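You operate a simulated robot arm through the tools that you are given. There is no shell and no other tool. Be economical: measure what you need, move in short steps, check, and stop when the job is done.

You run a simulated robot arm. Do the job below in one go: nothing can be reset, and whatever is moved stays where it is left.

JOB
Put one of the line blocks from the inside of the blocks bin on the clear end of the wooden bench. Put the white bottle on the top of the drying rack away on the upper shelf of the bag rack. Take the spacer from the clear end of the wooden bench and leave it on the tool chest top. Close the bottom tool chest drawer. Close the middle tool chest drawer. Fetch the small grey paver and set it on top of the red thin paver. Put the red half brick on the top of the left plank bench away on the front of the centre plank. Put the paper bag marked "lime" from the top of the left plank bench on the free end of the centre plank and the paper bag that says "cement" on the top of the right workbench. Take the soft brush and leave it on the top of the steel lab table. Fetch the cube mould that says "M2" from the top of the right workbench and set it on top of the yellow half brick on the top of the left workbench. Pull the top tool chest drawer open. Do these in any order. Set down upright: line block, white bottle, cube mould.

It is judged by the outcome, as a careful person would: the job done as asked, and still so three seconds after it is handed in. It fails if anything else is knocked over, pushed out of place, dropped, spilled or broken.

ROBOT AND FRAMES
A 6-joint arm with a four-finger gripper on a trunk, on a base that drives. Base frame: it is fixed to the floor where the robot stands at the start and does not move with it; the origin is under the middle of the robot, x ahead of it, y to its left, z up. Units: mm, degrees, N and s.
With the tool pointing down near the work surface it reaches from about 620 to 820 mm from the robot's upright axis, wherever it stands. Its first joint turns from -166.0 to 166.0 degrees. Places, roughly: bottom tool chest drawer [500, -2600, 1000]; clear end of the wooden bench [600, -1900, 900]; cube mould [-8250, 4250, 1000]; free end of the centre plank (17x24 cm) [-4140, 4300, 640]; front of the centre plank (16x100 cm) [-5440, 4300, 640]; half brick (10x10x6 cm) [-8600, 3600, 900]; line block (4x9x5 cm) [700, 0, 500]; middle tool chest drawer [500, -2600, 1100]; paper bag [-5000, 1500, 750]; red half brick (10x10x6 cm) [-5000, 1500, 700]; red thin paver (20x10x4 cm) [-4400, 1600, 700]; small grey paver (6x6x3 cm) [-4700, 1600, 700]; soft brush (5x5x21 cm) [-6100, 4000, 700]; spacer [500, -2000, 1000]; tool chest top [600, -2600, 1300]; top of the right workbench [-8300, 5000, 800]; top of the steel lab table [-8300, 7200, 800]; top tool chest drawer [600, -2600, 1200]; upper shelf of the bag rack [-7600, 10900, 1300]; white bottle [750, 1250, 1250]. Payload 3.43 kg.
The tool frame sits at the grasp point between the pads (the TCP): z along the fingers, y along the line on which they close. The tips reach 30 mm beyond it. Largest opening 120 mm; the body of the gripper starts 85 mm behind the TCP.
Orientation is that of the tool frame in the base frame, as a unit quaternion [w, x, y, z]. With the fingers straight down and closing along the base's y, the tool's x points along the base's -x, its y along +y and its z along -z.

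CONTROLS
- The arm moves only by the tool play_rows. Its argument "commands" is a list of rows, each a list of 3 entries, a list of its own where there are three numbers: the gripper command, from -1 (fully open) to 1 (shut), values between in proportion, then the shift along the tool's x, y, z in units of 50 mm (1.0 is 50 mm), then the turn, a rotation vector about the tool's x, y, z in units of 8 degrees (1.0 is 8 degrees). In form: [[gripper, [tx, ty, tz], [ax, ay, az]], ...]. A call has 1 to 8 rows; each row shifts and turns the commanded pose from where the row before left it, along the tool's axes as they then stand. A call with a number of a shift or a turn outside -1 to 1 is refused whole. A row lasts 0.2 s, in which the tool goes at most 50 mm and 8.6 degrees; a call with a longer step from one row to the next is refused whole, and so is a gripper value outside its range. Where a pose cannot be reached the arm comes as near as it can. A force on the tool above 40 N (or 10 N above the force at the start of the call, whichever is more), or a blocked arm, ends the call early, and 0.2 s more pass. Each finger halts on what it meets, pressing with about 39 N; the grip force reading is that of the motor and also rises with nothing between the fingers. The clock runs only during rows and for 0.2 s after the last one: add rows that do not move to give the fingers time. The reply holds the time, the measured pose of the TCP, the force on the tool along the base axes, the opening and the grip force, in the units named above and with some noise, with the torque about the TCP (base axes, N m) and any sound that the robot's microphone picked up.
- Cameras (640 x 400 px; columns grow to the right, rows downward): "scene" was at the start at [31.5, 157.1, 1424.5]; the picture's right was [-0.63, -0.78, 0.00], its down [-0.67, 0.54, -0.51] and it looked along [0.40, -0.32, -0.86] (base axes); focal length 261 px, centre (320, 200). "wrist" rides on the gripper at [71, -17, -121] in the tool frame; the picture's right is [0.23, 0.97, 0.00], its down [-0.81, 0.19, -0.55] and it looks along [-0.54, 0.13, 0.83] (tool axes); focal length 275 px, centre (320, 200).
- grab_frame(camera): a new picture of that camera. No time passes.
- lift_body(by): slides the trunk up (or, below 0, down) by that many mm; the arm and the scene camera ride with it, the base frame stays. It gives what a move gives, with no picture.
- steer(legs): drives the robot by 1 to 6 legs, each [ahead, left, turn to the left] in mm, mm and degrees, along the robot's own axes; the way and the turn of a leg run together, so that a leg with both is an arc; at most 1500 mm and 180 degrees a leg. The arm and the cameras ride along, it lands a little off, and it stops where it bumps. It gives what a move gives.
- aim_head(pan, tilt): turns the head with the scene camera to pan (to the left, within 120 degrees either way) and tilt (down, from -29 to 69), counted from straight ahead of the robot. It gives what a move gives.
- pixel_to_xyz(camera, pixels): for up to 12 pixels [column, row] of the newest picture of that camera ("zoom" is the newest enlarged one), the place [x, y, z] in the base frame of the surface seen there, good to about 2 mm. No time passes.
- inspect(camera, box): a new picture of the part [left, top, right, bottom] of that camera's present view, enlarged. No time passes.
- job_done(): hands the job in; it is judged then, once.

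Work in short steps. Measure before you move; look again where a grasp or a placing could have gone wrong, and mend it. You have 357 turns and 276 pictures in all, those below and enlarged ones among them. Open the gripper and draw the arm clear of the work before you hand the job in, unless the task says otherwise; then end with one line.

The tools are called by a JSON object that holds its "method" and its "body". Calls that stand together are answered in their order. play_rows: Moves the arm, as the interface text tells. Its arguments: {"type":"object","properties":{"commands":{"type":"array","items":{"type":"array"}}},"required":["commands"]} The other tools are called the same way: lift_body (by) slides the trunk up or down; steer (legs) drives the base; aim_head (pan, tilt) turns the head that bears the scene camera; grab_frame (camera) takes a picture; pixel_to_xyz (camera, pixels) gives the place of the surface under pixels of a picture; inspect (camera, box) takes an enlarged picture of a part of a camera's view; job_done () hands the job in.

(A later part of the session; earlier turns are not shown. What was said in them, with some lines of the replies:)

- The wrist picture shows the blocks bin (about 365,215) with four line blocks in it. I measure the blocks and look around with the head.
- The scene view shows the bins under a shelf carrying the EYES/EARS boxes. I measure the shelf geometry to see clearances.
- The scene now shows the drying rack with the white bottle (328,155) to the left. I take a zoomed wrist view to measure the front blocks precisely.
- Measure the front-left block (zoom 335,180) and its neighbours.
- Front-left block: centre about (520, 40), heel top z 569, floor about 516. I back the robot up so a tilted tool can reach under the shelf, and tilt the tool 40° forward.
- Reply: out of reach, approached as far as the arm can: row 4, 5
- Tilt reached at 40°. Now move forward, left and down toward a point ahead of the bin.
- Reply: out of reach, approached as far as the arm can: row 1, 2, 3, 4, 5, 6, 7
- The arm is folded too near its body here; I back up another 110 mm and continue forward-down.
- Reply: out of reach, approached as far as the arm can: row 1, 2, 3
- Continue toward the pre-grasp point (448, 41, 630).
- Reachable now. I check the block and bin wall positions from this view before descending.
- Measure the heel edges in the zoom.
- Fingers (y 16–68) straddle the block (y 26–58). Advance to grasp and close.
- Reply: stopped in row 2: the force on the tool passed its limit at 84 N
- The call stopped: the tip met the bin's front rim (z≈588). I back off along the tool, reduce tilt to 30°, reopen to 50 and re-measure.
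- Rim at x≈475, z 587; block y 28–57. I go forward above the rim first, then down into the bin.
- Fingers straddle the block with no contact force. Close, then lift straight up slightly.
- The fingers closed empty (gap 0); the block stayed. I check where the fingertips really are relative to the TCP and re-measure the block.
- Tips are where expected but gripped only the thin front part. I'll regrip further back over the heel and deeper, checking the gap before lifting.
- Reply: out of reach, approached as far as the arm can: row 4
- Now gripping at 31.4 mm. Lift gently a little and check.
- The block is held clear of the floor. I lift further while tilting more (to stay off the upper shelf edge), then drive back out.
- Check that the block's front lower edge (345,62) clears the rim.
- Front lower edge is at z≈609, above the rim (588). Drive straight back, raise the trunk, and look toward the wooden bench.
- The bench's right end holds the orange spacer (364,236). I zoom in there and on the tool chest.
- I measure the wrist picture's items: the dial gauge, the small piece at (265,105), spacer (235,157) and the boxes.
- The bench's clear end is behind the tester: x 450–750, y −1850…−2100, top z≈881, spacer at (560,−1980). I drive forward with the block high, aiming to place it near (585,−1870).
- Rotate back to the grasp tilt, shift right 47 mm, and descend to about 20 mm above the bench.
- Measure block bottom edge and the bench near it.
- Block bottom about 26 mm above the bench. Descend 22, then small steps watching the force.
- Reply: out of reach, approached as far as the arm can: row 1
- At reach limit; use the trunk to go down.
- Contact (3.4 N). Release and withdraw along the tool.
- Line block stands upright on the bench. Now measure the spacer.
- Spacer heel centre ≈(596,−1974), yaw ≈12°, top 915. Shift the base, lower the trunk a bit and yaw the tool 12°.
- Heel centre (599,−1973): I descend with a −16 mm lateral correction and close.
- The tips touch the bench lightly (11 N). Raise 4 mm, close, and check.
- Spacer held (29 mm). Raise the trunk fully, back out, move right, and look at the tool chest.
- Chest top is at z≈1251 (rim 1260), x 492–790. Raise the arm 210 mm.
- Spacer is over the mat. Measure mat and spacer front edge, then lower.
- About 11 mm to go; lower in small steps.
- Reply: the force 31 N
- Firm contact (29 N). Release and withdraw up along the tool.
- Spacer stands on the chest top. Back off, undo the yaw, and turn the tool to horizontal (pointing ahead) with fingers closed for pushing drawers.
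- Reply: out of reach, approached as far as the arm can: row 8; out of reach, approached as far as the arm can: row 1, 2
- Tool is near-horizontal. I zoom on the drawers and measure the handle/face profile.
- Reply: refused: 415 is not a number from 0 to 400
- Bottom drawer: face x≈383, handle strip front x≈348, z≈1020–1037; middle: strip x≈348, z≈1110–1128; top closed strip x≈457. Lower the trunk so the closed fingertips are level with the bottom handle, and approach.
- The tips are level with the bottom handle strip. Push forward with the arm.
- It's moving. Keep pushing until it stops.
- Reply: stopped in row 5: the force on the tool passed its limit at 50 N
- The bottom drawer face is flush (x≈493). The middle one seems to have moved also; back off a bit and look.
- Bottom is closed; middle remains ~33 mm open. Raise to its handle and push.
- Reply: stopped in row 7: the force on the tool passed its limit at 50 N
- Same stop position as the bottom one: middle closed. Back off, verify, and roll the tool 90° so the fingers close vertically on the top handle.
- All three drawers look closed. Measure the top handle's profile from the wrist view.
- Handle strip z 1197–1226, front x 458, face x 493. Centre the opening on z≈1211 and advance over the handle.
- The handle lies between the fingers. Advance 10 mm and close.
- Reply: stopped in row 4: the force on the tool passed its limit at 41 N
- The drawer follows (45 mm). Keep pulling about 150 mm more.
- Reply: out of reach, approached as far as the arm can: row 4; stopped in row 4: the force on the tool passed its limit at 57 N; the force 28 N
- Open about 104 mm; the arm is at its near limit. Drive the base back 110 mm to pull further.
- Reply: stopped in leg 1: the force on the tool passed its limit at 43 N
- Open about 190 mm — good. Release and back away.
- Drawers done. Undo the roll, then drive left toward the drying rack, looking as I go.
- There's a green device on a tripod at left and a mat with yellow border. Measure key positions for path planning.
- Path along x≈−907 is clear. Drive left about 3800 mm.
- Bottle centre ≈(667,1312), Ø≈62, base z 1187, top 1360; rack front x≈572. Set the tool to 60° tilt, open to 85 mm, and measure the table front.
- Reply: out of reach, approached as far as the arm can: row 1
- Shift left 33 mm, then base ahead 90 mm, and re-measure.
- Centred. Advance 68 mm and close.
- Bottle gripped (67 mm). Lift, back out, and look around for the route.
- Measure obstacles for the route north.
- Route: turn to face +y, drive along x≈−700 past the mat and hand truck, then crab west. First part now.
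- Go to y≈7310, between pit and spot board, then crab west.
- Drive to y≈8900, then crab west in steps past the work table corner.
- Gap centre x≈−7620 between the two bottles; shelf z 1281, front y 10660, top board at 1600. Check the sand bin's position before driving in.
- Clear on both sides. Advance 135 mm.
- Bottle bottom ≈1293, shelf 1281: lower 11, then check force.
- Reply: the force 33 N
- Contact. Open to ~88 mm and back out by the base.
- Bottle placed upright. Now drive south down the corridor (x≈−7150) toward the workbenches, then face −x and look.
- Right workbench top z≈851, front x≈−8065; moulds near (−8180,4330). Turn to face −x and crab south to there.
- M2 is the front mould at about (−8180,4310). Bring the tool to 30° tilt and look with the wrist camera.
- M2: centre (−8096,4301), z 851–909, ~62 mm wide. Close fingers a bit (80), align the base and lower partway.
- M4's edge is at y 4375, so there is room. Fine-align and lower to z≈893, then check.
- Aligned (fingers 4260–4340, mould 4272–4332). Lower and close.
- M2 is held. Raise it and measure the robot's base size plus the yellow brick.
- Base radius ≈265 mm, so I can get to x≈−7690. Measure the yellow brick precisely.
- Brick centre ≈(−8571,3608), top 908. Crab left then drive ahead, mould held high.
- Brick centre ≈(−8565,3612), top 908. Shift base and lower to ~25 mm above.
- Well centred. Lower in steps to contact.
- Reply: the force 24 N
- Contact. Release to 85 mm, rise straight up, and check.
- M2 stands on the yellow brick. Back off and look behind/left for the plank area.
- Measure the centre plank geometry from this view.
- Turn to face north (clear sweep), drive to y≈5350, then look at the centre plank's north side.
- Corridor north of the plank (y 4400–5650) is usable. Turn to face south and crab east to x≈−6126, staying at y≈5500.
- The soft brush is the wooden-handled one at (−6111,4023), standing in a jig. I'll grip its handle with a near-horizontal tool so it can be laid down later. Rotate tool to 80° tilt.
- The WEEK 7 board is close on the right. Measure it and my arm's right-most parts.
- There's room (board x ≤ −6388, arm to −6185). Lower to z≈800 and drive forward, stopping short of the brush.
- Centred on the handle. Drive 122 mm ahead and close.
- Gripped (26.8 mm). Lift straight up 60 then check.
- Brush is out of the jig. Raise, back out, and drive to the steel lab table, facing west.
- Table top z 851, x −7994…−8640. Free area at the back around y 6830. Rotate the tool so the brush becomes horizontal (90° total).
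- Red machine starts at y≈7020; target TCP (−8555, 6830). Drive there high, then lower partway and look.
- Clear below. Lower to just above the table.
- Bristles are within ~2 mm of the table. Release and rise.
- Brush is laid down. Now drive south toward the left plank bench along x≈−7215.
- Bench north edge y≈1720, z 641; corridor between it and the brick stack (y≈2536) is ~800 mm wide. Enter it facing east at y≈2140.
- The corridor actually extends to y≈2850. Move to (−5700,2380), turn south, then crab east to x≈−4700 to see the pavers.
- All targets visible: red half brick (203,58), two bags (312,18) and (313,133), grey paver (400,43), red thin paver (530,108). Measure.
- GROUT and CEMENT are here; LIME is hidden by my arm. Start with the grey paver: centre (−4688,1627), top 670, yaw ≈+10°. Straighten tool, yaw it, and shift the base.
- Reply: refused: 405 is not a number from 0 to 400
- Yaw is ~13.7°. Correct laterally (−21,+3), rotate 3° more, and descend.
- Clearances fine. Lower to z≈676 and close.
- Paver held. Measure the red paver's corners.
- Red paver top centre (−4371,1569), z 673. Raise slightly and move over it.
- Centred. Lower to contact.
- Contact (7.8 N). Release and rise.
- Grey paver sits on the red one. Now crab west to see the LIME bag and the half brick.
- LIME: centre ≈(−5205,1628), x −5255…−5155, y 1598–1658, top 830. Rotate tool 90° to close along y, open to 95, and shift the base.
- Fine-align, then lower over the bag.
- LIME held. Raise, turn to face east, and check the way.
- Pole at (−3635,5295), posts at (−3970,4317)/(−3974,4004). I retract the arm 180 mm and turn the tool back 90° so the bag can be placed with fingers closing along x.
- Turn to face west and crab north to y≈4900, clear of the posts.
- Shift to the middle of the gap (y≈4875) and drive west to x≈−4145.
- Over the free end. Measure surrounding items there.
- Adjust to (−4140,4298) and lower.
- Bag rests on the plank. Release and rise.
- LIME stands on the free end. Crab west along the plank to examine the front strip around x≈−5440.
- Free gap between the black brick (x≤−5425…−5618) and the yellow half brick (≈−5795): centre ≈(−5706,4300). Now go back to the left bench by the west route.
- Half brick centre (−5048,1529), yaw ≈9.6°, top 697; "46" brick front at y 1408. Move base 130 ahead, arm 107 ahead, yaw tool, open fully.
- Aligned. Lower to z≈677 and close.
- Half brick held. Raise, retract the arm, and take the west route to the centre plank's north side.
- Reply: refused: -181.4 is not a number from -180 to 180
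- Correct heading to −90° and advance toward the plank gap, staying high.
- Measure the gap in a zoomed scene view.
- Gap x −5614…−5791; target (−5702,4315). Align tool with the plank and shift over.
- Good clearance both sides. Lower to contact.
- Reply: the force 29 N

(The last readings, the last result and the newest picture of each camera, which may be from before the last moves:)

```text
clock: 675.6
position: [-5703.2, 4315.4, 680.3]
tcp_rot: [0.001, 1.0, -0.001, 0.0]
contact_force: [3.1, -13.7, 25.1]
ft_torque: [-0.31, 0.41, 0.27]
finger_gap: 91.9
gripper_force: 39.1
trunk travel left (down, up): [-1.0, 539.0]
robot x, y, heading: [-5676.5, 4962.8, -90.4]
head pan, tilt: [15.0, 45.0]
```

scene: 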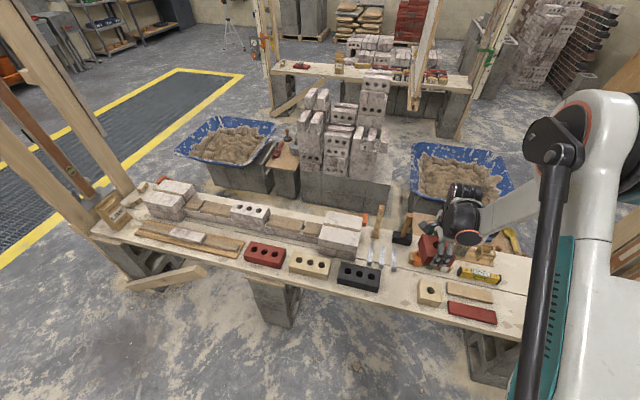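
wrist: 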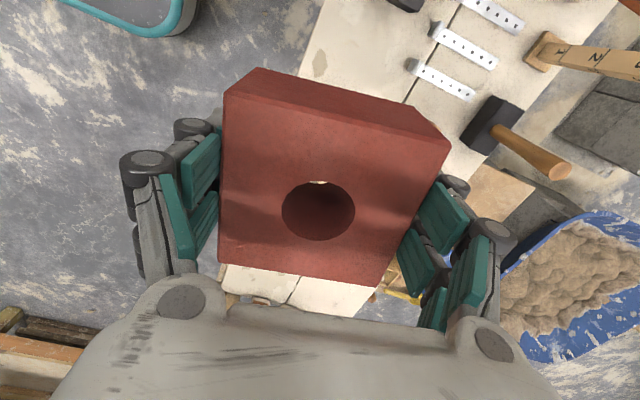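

Contact. Release to ~108 mm and rise.

{"method": "play_rows", "body": {"commands": [[-0.8, [0, 0, 0], [0, 0, 0]], [-0.8, [0, 0, 0], [0, 0, 0]], [-0.8, [0, 0, 0], [0, 0, 0]], [-0.8, [0, 0, -0.5], [0, 0, 0]]]}}

{"method": "lift_body", "body": {"by": 370}}

{"method": "inspect", "body": {"camera": "scene", "box": [320, 230, 520, 340]}}

```text
clock: 676.6
position: [-5704.1, 4314.4, 704.9]
tcp_rot: [0.0, 1.0, -0.001, 0.0]
contact_force: [0.4, -1.1, -0.3]
ft_torque: [0.02, 0.01, -0.02]
finger_gap: 108.2
gripper_force: 0.2
trunk travel left (down, up): [-1.0, 539.0]
robot x, y, heading: [-5679.0, 4963.1, -90.4]
head pan, tilt: [15.0, 45.0]
```

```text
clock: 680.2
position: [-5703.9, 4315.7, 1075.2]
tcp_rot: [0.001, 1.0, -0.002, 0.0]
contact_force: [-0.3, -0.1, 0.2]
ft_torque: [-0.01, 0.01, 0.01]
finger_gap: 107.9
gripper_force: 0.0
trunk travel left (down, up): [-371.0, 169.0]
robot x, y, heading: [-5674.8, 4966.6, -90.4]
head pan, tilt: [15.0, 45.0]
```

```text
3.20 times, centred on (420, 285) of scene
```

zoom: 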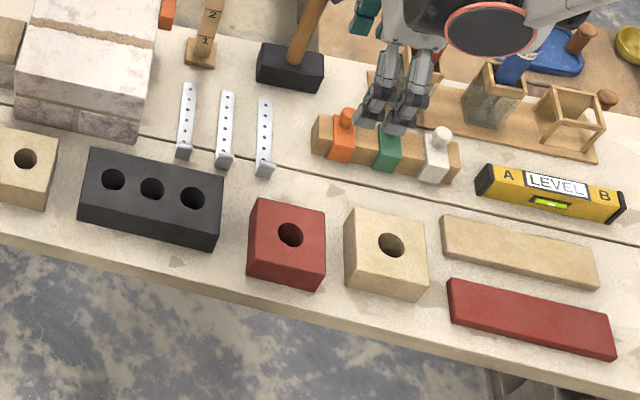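

Half brick placed. Now the cement bag: same west route back to the left bench.

{"method": "steer", "body": {"legs": [[0, -280, 0], [-545, 0, 0.4], [0, 0, -90], [1040, 0, 0]]}}

```text
clock: 693.7
position: [-7668.6, 5442.8, 1074.7]
tcp_rot: [0.001, 0.729, -0.685, 0.0]
contact_force: [0.5, -0.4, 0.1]
ft_torque: [0.03, -0.03, 0.03]
finger_gap: 107.9
gripper_force: 0.1
trunk travel left (down, up): [-371.0, 169.0]
robot x, y, heading: [-7016.1, 5456.0, -176.5]
head pan, tilt: [15.0, 45.0]
```

{"method": "steer", "body": {"legs": [[0, 0, 86.5], [1230, 0, 0], [1230, 0, 0], [0, 0, 90]]}}

```text
clock: 713.2
position: [-6311.0, 3002.5, 1075.6]
tcp_rot: [0.001, 0.703, 0.711, 0.0]
contact_force: [0.4, -0.3, -0.8]
ft_torque: [0.0, -0.01, 0.06]
finger_gap: 108.2
gripper_force: 0.0
trunk travel left (down, up): [-371.0, 169.0]
robot x, y, heading: [-6964.3, 3023.4, 0.6]
head pan, tilt: [15.0, 45.0]
```

{"method": "steer", "body": {"legs": [[0, -610, -0.6], [1260, 0, 0], [0, 0, -90], [0, 850, 0]]}}

{"method": "aim_head", "body": {"pan": 0, "tilt": 45}}

{"method": "grab_frame", "body": {"camera": "wrist"}}

{"method": "grab_frame", "body": {"camera": "scene"}}

```text
clock: 730.4
position: [-4901.6, 1727.0, 1075.2]
tcp_rot: [0.0, 1.0, 0.0, 0.0]
contact_force: [1.0, -0.2, 0.1]
ft_torque: [0.0, 0.0, 0.0]
finger_gap: 108.0
gripper_force: 0.0
trunk travel left (down, up): [-371.0, 169.0]
robot x, y, heading: [-4877.9, 2373.0, -89.9]
head pan, tilt: [15.0, 45.0]
```

```text
clock: 731.2
position: [-4901.5, 1726.9, 1074.5]
tcp_rot: [0.002, 1.0, 0.0, -0.001]
contact_force: [0.2, 0.9, 0.1]
ft_torque: [-0.01, 0.01, 0.03]
finger_gap: 108.1
gripper_force: 0.0
trunk travel left (down, up): [-371.0, 169.0]
robot x, y, heading: [-4877.6, 2373.1, -90.0]
head pan, tilt: [0.0, 45.0]
```

```text
105 pictures are left
```

wrist: 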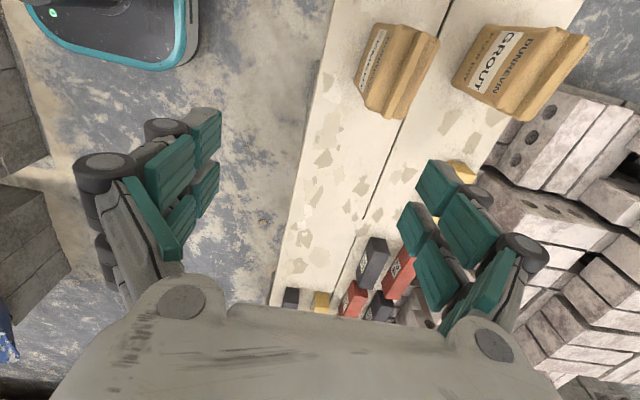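

```text
104 pictures are left
```

scene: 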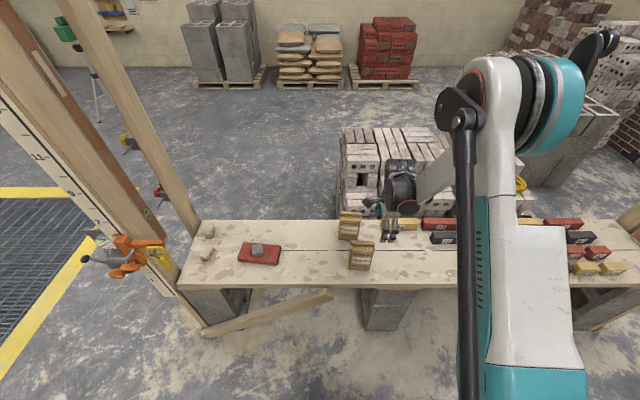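

{"method": "inspect", "body": {"camera": "wrist", "box": [330, 10, 590, 140]}}

{"method": "pixel_to_xyz", "body": {"camera": "wrist", "pixels": [[378, 24], [438, 38], [362, 105], [402, 118], [420, 30], [382, 115], [455, 78], [480, 25], [590, 42], [400, 70]]}}

```text
2.46 times, centred on (460, 75) of wrist
```

zoom: 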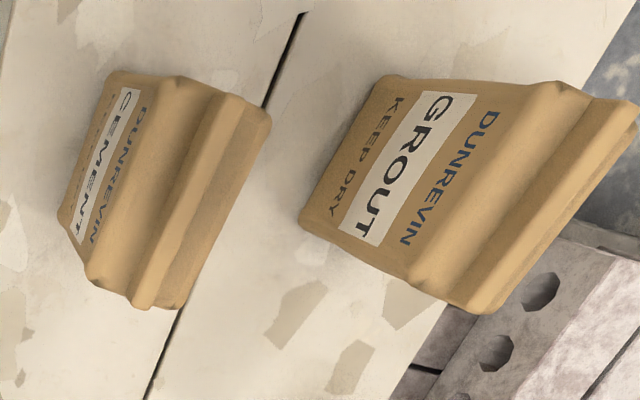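

```text
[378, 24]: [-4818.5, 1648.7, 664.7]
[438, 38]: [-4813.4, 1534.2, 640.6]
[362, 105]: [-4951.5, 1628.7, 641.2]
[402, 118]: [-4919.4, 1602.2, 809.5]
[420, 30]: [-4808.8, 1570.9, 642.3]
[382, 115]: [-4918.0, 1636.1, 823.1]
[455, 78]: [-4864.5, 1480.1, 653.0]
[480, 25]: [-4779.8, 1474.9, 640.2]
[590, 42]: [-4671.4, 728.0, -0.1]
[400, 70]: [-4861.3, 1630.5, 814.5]
```

CEMENT centre ≈(−4870,1628). Shift the base, set opening and yaw, and lower.

{"method": "steer", "body": {"legs": [[99, 31, 0]]}}

{"method": "play_rows", "body": {"commands": [[-0.6, [0, 0, 0], [0, 0, 0.5]], [-0.6, [0, 0, 0], [0, 0, 0]]]}}

{"method": "lift_body", "body": {"by": -180}}

{"method": "grab_frame", "body": {"camera": "wrist"}}

{"method": "pixel_to_xyz", "body": {"camera": "wrist", "pixels": [[235, 120], [405, 165], [320, 60], [300, 100], [355, 115], [310, 40], [370, 60]]}}

```text
clock: 732.4
position: [-4868.8, 1624.0, 1075.0]
tcp_rot: [0.0, 1.0, 0.0, 0.0]
contact_force: [-0.2, -0.5, 0.5]
ft_torque: [0.08, 0.05, 0.0]
finger_gap: 108.2
gripper_force: 0.1
trunk travel left (down, up): [-371.0, 169.0]
robot x, y, heading: [-4845.7, 2275.8, -90.1]
head pan, tilt: [0.0, 45.0]
```

```text
clock: 733.0
position: [-4869.5, 1626.7, 1075.3]
tcp_rot: [0.001, 0.999, -0.035, 0.0]
contact_force: [0.5, -0.1, -0.3]
ft_torque: [-0.02, -0.02, -0.01]
finger_gap: 96.0
gripper_force: 0.1
trunk travel left (down, up): [-371.0, 169.0]
robot x, y, heading: [-4842.2, 2272.4, -90.0]
head pan, tilt: [0.0, 45.0]
```

```text
clock: 735.0
position: [-4870.3, 1627.5, 894.7]
tcp_rot: [0.001, 0.999, -0.034, 0.0]
contact_force: [0.4, 0.5, -0.9]
ft_torque: [0.01, -0.02, 0.02]
finger_gap: 96.0
gripper_force: 0.1
trunk travel left (down, up): [-191.0, 349.0]
robot x, y, heading: [-4846.4, 2273.0, -90.2]
head pan, tilt: [0.0, 45.0]
```

```text
102 pictures are left
```

wrist: 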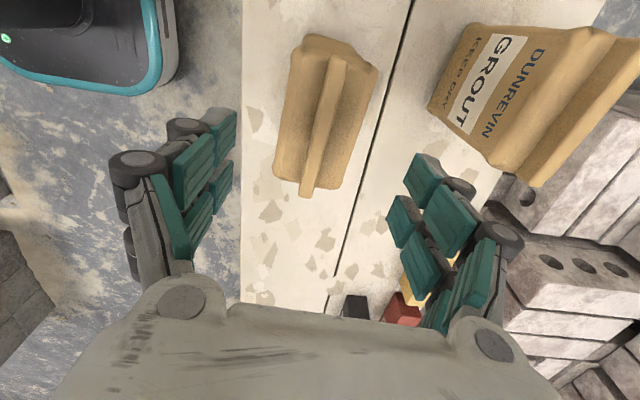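

```text
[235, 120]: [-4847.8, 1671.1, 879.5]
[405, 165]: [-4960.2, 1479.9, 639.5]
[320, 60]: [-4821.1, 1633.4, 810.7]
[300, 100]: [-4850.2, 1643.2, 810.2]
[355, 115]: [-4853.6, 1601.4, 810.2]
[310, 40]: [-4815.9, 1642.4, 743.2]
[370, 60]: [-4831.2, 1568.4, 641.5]
```

Aligned. Lower to z≈762 and close.

{"method": "lift_body", "body": {"by": -133}}

{"method": "play_rows", "body": {"commands": [[1, [0, 0, 0], [0, 0, 0]], [1, [0, 0, 0], [0, 0, 0]], [1, [0, 0, 0], [0, 0, 0]], [1, [0, 0, 0], [0, 0, 0]]]}}

{"method": "lift_body", "body": {"by": 330}}

{"method": "grab_frame", "body": {"camera": "scene"}}

```text
clock: 736.6
position: [-4870.9, 1625.5, 762.3]
tcp_rot: [0.001, 0.999, -0.036, 0.0]
contact_force: [0.1, 0.1, 0.8]
ft_torque: [-0.02, -0.03, 0.0]
finger_gap: 96.1
gripper_force: 0.0
trunk travel left (down, up): [-58.0, 482.0]
robot x, y, heading: [-4844.0, 2274.2, -90.2]
head pan, tilt: [0.0, 45.0]
```

```text
clock: 737.6
position: [-4870.5, 1627.5, 762.6]
tcp_rot: [0.0, 0.999, -0.034, 0.0]
contact_force: [0.3, -1.4, 8.6]
ft_torque: [0.11, 0.03, -0.54]
finger_gap: 64.8
gripper_force: 39.0
trunk travel left (down, up): [-58.0, 482.0]
robot x, y, heading: [-4844.7, 2271.2, -90.2]
head pan, tilt: [0.0, 45.0]
```

```text
clock: 740.8
position: [-4870.5, 1624.2, 1091.1]
tcp_rot: [0.0, 0.999, -0.035, 0.0]
contact_force: [-0.5, -0.6, -14.5]
ft_torque: [-0.04, 0.02, 0.0]
finger_gap: 65.1
gripper_force: 39.4
trunk travel left (down, up): [-388.0, 152.0]
robot x, y, heading: [-4838.7, 2273.7, -90.1]
head pan, tilt: [0.0, 45.0]
```

```text
101 pictures are left
```

scene: 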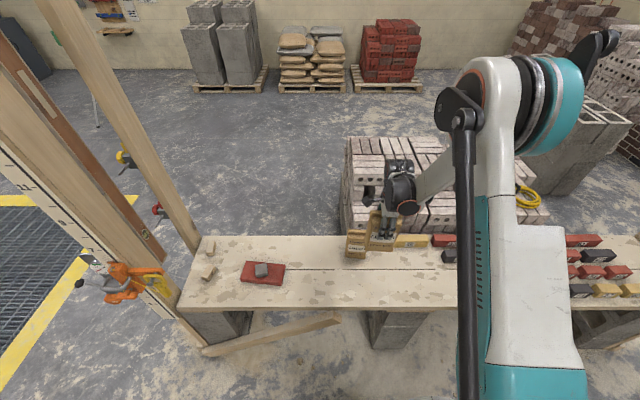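

CEMENT held. Drive to the right workbench.

{"method": "steer", "body": {"legs": [[-140, 0, 0], [0, 0, -90], [1080, 0, 0], [1080, 0, 0]]}}

```text
clock: 756.0
position: [-7608.4, 2240.6, 1090.9]
tcp_rot: [0.0, 0.721, -0.693, 0.001]
contact_force: [-0.6, 0.8, -14.5]
ft_torque: [0.04, -0.03, -0.01]
finger_gap: 64.9
gripper_force: 39.2
trunk travel left (down, up): [-388.0, 152.0]
robot x, y, heading: [-6960.6, 2284.4, -174.1]
head pan, tilt: [0.0, 45.0]
```

{"method": "steer", "body": {"legs": [[100, 0, -5.9], [0, -1250, 0], [0, -1250, 0]]}}

{"method": "aim_head", "body": {"pan": -5, "tilt": 40}}

{"method": "grab_frame", "body": {"camera": "scene"}}

```text
clock: 769.1
position: [-7699.3, 4829.6, 1092.3]
tcp_rot: [0.0, -0.682, 0.731, 0.0]
contact_force: [0.0, -0.5, -13.8]
ft_torque: [0.01, -0.04, -0.02]
finger_gap: 64.9
gripper_force: 38.7
trunk travel left (down, up): [-388.0, 152.0]
robot x, y, heading: [-7048.4, 4804.3, 180.2]
head pan, tilt: [0.0, 45.0]
```

```text
clock: 769.8
position: [-7698.9, 4830.3, 1091.0]
tcp_rot: [0.0, -0.682, 0.731, 0.0]
contact_force: [0.5, -0.9, -13.5]
ft_torque: [0.04, -0.03, 0.03]
finger_gap: 64.8
gripper_force: 39.3
trunk travel left (down, up): [-388.0, 152.0]
robot x, y, heading: [-7046.8, 4802.6, 180.1]
head pan, tilt: [-5.0, 40.0]
```

```text
100 pictures are left
```

scene: 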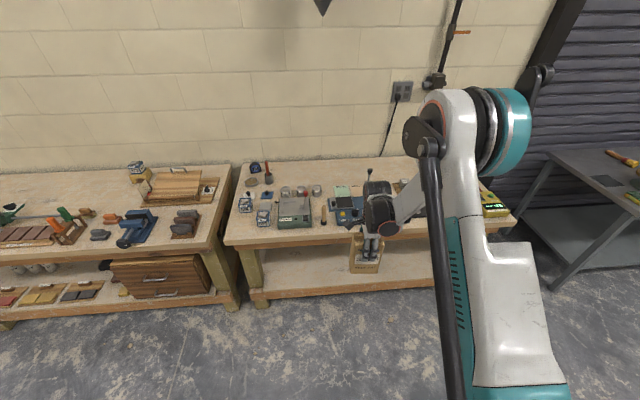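

{"method": "inspect", "body": {"camera": "scene", "box": [220, 145, 420, 265]}}

{"method": "pixel_to_xyz", "body": {"camera": "scene", "pixels": [[240, 170], [290, 165], [330, 165], [355, 165], [390, 165], [310, 180], [338, 185], [290, 185], [270, 165], [400, 175], [235, 240], [345, 200]]}}

```text
3.20 times, centred on (320, 205) of scene
```

zoom: 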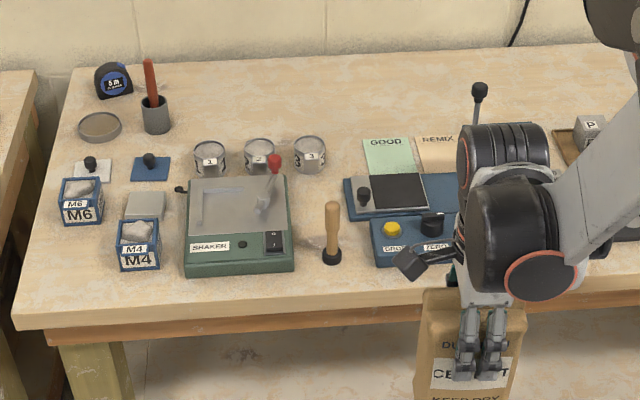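

```text
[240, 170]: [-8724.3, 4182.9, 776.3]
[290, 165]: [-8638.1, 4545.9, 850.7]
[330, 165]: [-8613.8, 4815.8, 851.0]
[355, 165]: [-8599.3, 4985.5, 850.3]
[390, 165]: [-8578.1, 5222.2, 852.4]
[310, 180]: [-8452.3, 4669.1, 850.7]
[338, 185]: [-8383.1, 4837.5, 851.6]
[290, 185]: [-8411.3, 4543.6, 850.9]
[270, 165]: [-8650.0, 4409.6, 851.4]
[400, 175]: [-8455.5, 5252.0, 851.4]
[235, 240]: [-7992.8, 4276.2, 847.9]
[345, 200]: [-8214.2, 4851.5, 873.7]
```

Free area at the back: around (−8530,4760). Raise, extend the arm 180 mm, and drive in.

{"method": "lift_body", "body": {"by": 80}}

{"method": "play_rows", "body": {"commands": [[1, [0, 0.9, 0], [0, 0, 0]], [1, [0, 0.9, 0], [0, 0, 0]], [1, [0, 0.9, 0], [0, 0, 0]], [1, [0, 0.9, 0], [0, 0, 0]], [1, [0, 0, 0], [0, 0, 0.45]]]}}

{"method": "steer", "body": {"legs": [[0, 60, 0], [600, 0, 0]]}}

{"method": "grab_frame", "body": {"camera": "scene"}}

{"method": "grab_frame", "body": {"camera": "wrist"}}

```text
clock: 770.9
position: [-7698.1, 4830.0, 1171.1]
tcp_rot: [0.001, -0.681, 0.732, 0.0]
contact_force: [-0.1, -0.4, -13.9]
ft_torque: [0.01, 0.01, 0.03]
finger_gap: 64.9
gripper_force: 39.9
trunk travel left (down, up): [-468.0, 72.0]
robot x, y, heading: [-7052.4, 4803.4, 180.1]
head pan, tilt: [-5.0, 40.0]
```

```text
clock: 772.1
position: [-7877.9, 4842.3, 1173.2]
tcp_rot: [0.0, -0.659, 0.752, 0.0]
contact_force: [0.2, 0.2, -13.1]
ft_torque: [0.03, 0.03, 0.01]
finger_gap: 64.8
gripper_force: 39.1
trunk travel left (down, up): [-468.0, 72.0]
robot x, y, heading: [-7047.4, 4803.6, 179.9]
head pan, tilt: [-5.0, 40.0]
```

```text
clock: 776.1
position: [-8476.0, 4787.8, 1171.7]
tcp_rot: [0.0, -0.657, 0.754, -0.001]
contact_force: [-0.1, -0.4, -14.8]
ft_torque: [0.03, 0.01, 0.01]
finger_gap: 64.6
gripper_force: 38.8
trunk travel left (down, up): [-468.0, 72.0]
robot x, y, heading: [-7650.0, 4744.9, 179.7]
head pan, tilt: [-5.0, 40.0]
```

```text
98 pictures are left
```

scene: 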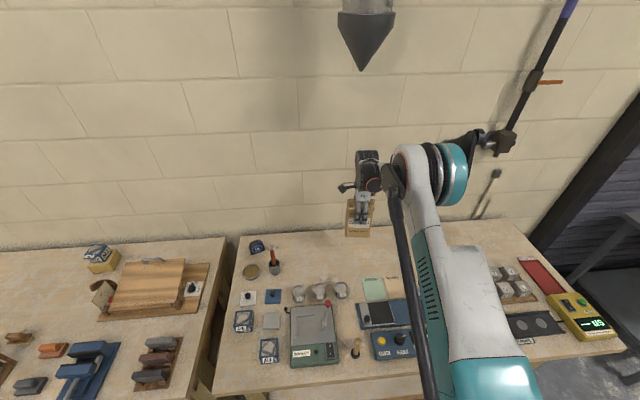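

```text
97 pictures are left
```

wrist: 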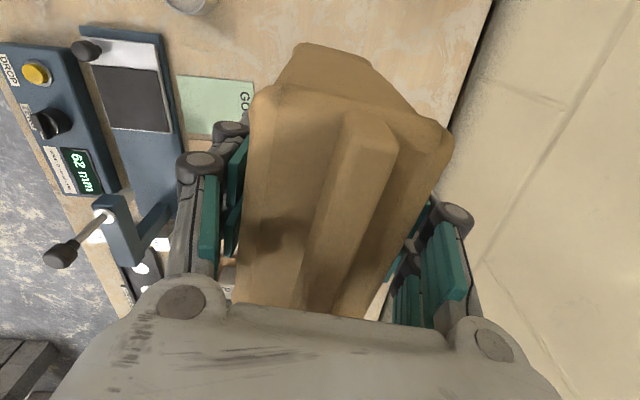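

{"method": "pixel_to_xyz", "body": {"camera": "wrist", "pixels": [[255, 85], [185, 80], [195, 10], [430, 60], [480, 60], [460, 110], [250, 20]]}}

{"method": "pixel_to_xyz", "body": {"camera": "scene", "pixels": [[365, 280], [342, 290], [385, 280], [320, 230], [400, 278], [350, 250], [330, 260], [318, 290]]}}

```text
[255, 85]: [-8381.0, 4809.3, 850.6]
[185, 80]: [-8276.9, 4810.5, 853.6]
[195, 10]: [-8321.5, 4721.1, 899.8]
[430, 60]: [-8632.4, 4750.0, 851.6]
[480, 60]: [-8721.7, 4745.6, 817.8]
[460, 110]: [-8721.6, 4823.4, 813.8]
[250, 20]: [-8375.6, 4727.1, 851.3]
```

```text
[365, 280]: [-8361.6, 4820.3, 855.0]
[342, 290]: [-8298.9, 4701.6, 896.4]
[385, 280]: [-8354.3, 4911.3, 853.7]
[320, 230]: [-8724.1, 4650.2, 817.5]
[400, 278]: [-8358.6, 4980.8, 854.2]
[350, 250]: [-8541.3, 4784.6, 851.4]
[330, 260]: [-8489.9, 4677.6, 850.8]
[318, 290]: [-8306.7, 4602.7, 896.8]
```

Free x −8640…−8390. Advance 39 mm and lower.

{"method": "steer", "body": {"legs": [[39, 0, 0]]}}

{"method": "lift_body", "body": {"by": -175}}

{"method": "inspect", "body": {"camera": "scene", "box": [300, 140, 440, 320]}}

```text
clock: 777.0
position: [-8517.1, 4788.9, 1169.7]
tcp_rot: [0.001, -0.656, 0.754, -0.001]
contact_force: [-1.1, -0.4, -14.4]
ft_torque: [0.02, -0.06, -0.01]
finger_gap: 65.1
gripper_force: 39.2
trunk travel left (down, up): [-468.0, 72.0]
robot x, y, heading: [-7686.7, 4742.6, 179.8]
head pan, tilt: [-5.0, 40.0]
```

```text
clock: 778.9
position: [-8515.0, 4789.8, 997.5]
tcp_rot: [0.0, -0.657, 0.754, 0.0]
contact_force: [0.3, 0.8, -14.1]
ft_torque: [-0.04, -0.02, -0.01]
finger_gap: 64.7
gripper_force: 39.0
trunk travel left (down, up): [-293.0, 247.0]
robot x, y, heading: [-7687.1, 4749.3, 179.4]
head pan, tilt: [-5.0, 40.0]
```

```text
2.22 times, centred on (370, 230) of scene
```

zoom: 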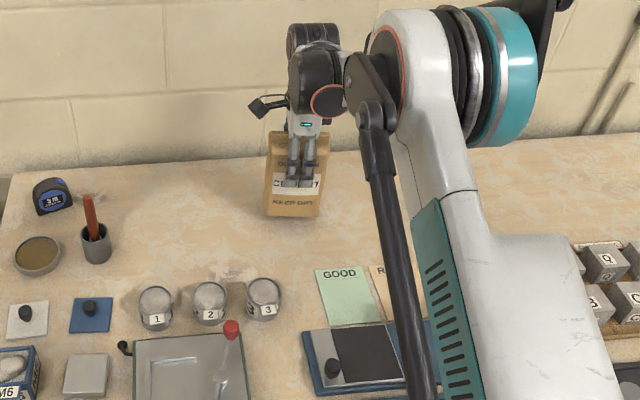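

Clear spot. Lower to contact in small steps.

{"method": "lift_body", "body": {"by": -20}}

{"method": "lift_body", "body": {"by": -3}}

{"method": "lift_body", "body": {"by": -2}}

```text
clock: 779.6
position: [-8515.0, 4787.2, 978.0]
tcp_rot: [0.0, -0.656, 0.754, 0.0]
contact_force: [0.3, 0.7, -12.9]
ft_torque: [-0.01, 0.0, 0.03]
finger_gap: 64.8
gripper_force: 38.7
trunk travel left (down, up): [-273.0, 267.0]
robot x, y, heading: [-7687.5, 4745.7, 179.6]
head pan, tilt: [-5.0, 40.0]
```

```text
clock: 780.1
position: [-8514.3, 4789.4, 974.8]
tcp_rot: [0.0, -0.657, 0.754, 0.0]
contact_force: [0.4, 0.0, -13.7]
ft_torque: [0.0, 0.0, -0.03]
finger_gap: 65.0
gripper_force: 38.7
trunk travel left (down, up): [-270.0, 270.0]
robot x, y, heading: [-7687.1, 4744.6, 179.2]
head pan, tilt: [-5.0, 40.0]
```

```text
clock: 780.6
position: [-8515.9, 4789.4, 972.9]
tcp_rot: [0.0, -0.656, 0.755, 0.0]
contact_force: [-2.1, 0.9, -7.4]
ft_torque: [-0.38, 0.12, -0.14]
finger_gap: 64.9
gripper_force: 38.9
trunk travel left (down, up): [-268.0, 272.0]
robot x, y, heading: [-7689.3, 4745.3, 179.7]
head pan, tilt: [-5.0, 40.0]
```

Touching (force dropping). One more millimetre, then release and rise.

{"method": "lift_body", "body": {"by": -1.5}}

{"method": "play_rows", "body": {"commands": [[-0.5, [0, 0, 0], [0, 0, 0]], [-0.5, [0, 0, 0], [0, 0, 0]], [-0.5, [0, 0, 0], [0, 0, 0]]]}}

{"method": "lift_body", "body": {"by": 270}}

{"method": "steer", "body": {"legs": [[-550, 0, 0]]}}

{"method": "grab_frame", "body": {"camera": "scene"}}

```text
clock: 781.1
position: [-8514.7, 4789.5, 972.1]
tcp_rot: [-0.001, -0.657, 0.754, 0.002]
contact_force: [-10.8, 1.0, 14.1]
ft_torque: [-0.4, 0.5, -0.22]
finger_gap: 64.8
gripper_force: 39.2
trunk travel left (down, up): [-266.0, 274.0]
robot x, y, heading: [-7688.4, 4742.5, 179.6]
head pan, tilt: [-5.0, 40.0]
```

```text
clock: 781.9
position: [-8513.4, 4788.8, 971.8]
tcp_rot: [0.0, -0.656, 0.755, 0.0]
contact_force: [0.3, 0.3, 0.4]
ft_torque: [-0.01, -0.01, 0.02]
finger_gap: 90.0
gripper_force: 0.1
trunk travel left (down, up): [-266.0, 274.0]
robot x, y, heading: [-7686.7, 4748.5, 179.5]
head pan, tilt: [-5.0, 40.0]
```

```text
clock: 784.7
position: [-8513.9, 4788.5, 1240.9]
tcp_rot: [-0.001, -0.657, 0.754, 0.001]
contact_force: [-0.9, 0.0, -0.1]
ft_torque: [0.02, 0.01, 0.01]
finger_gap: 90.1
gripper_force: 0.0
trunk travel left (down, up): [-537.0, 3.0]
robot x, y, heading: [-7688.0, 4742.6, 179.6]
head pan, tilt: [-5.0, 40.0]
```

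```text
clock: 787.8
position: [-7980.7, 4786.8, 1242.1]
tcp_rot: [-0.002, -0.655, 0.756, 0.0]
contact_force: [-0.4, 0.5, -0.3]
ft_torque: [-0.02, 0.01, 0.01]
finger_gap: 89.9
gripper_force: 0.0
trunk travel left (down, up): [-537.0, 3.0]
robot x, y, heading: [-7155.7, 4739.8, 179.5]
head pan, tilt: [-5.0, 40.0]
```

```text
95 pictures are left
```

scene: 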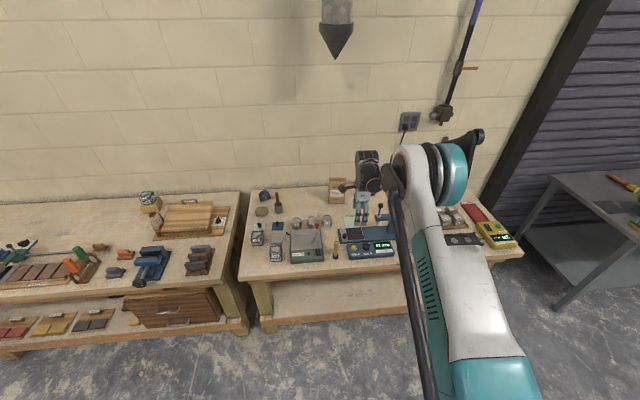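

Verify cement, M2 and the area in one zoom.

{"method": "inspect", "body": {"camera": "scene", "box": [120, 160, 420, 280]}}

```text
2.13 times, centred on (270, 220) of scene
```

zoom: 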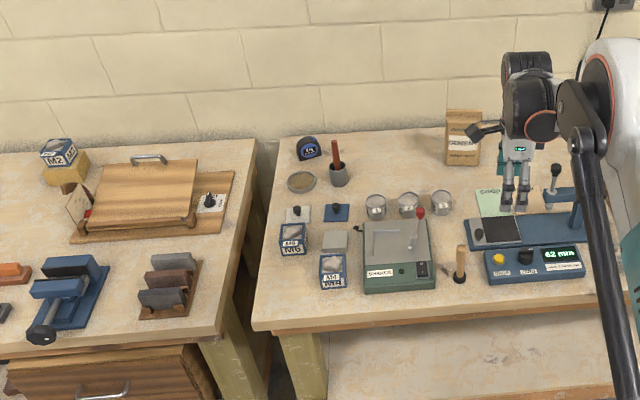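

Everything is in place, the gripper is open and the arm is clear; I hand the job in.

{"method": "job_done", "body": {}}

```text
The job is handed in.
```

All the tasks are done and the job is handed in: items in their places, bottom and middle drawers closed, top drawer pulled open about 190 mm. On the way, a fingertip bumped the blocks bin's rim, with no measurable shift, and the brush was let go a couple of millimetres above the lab table.
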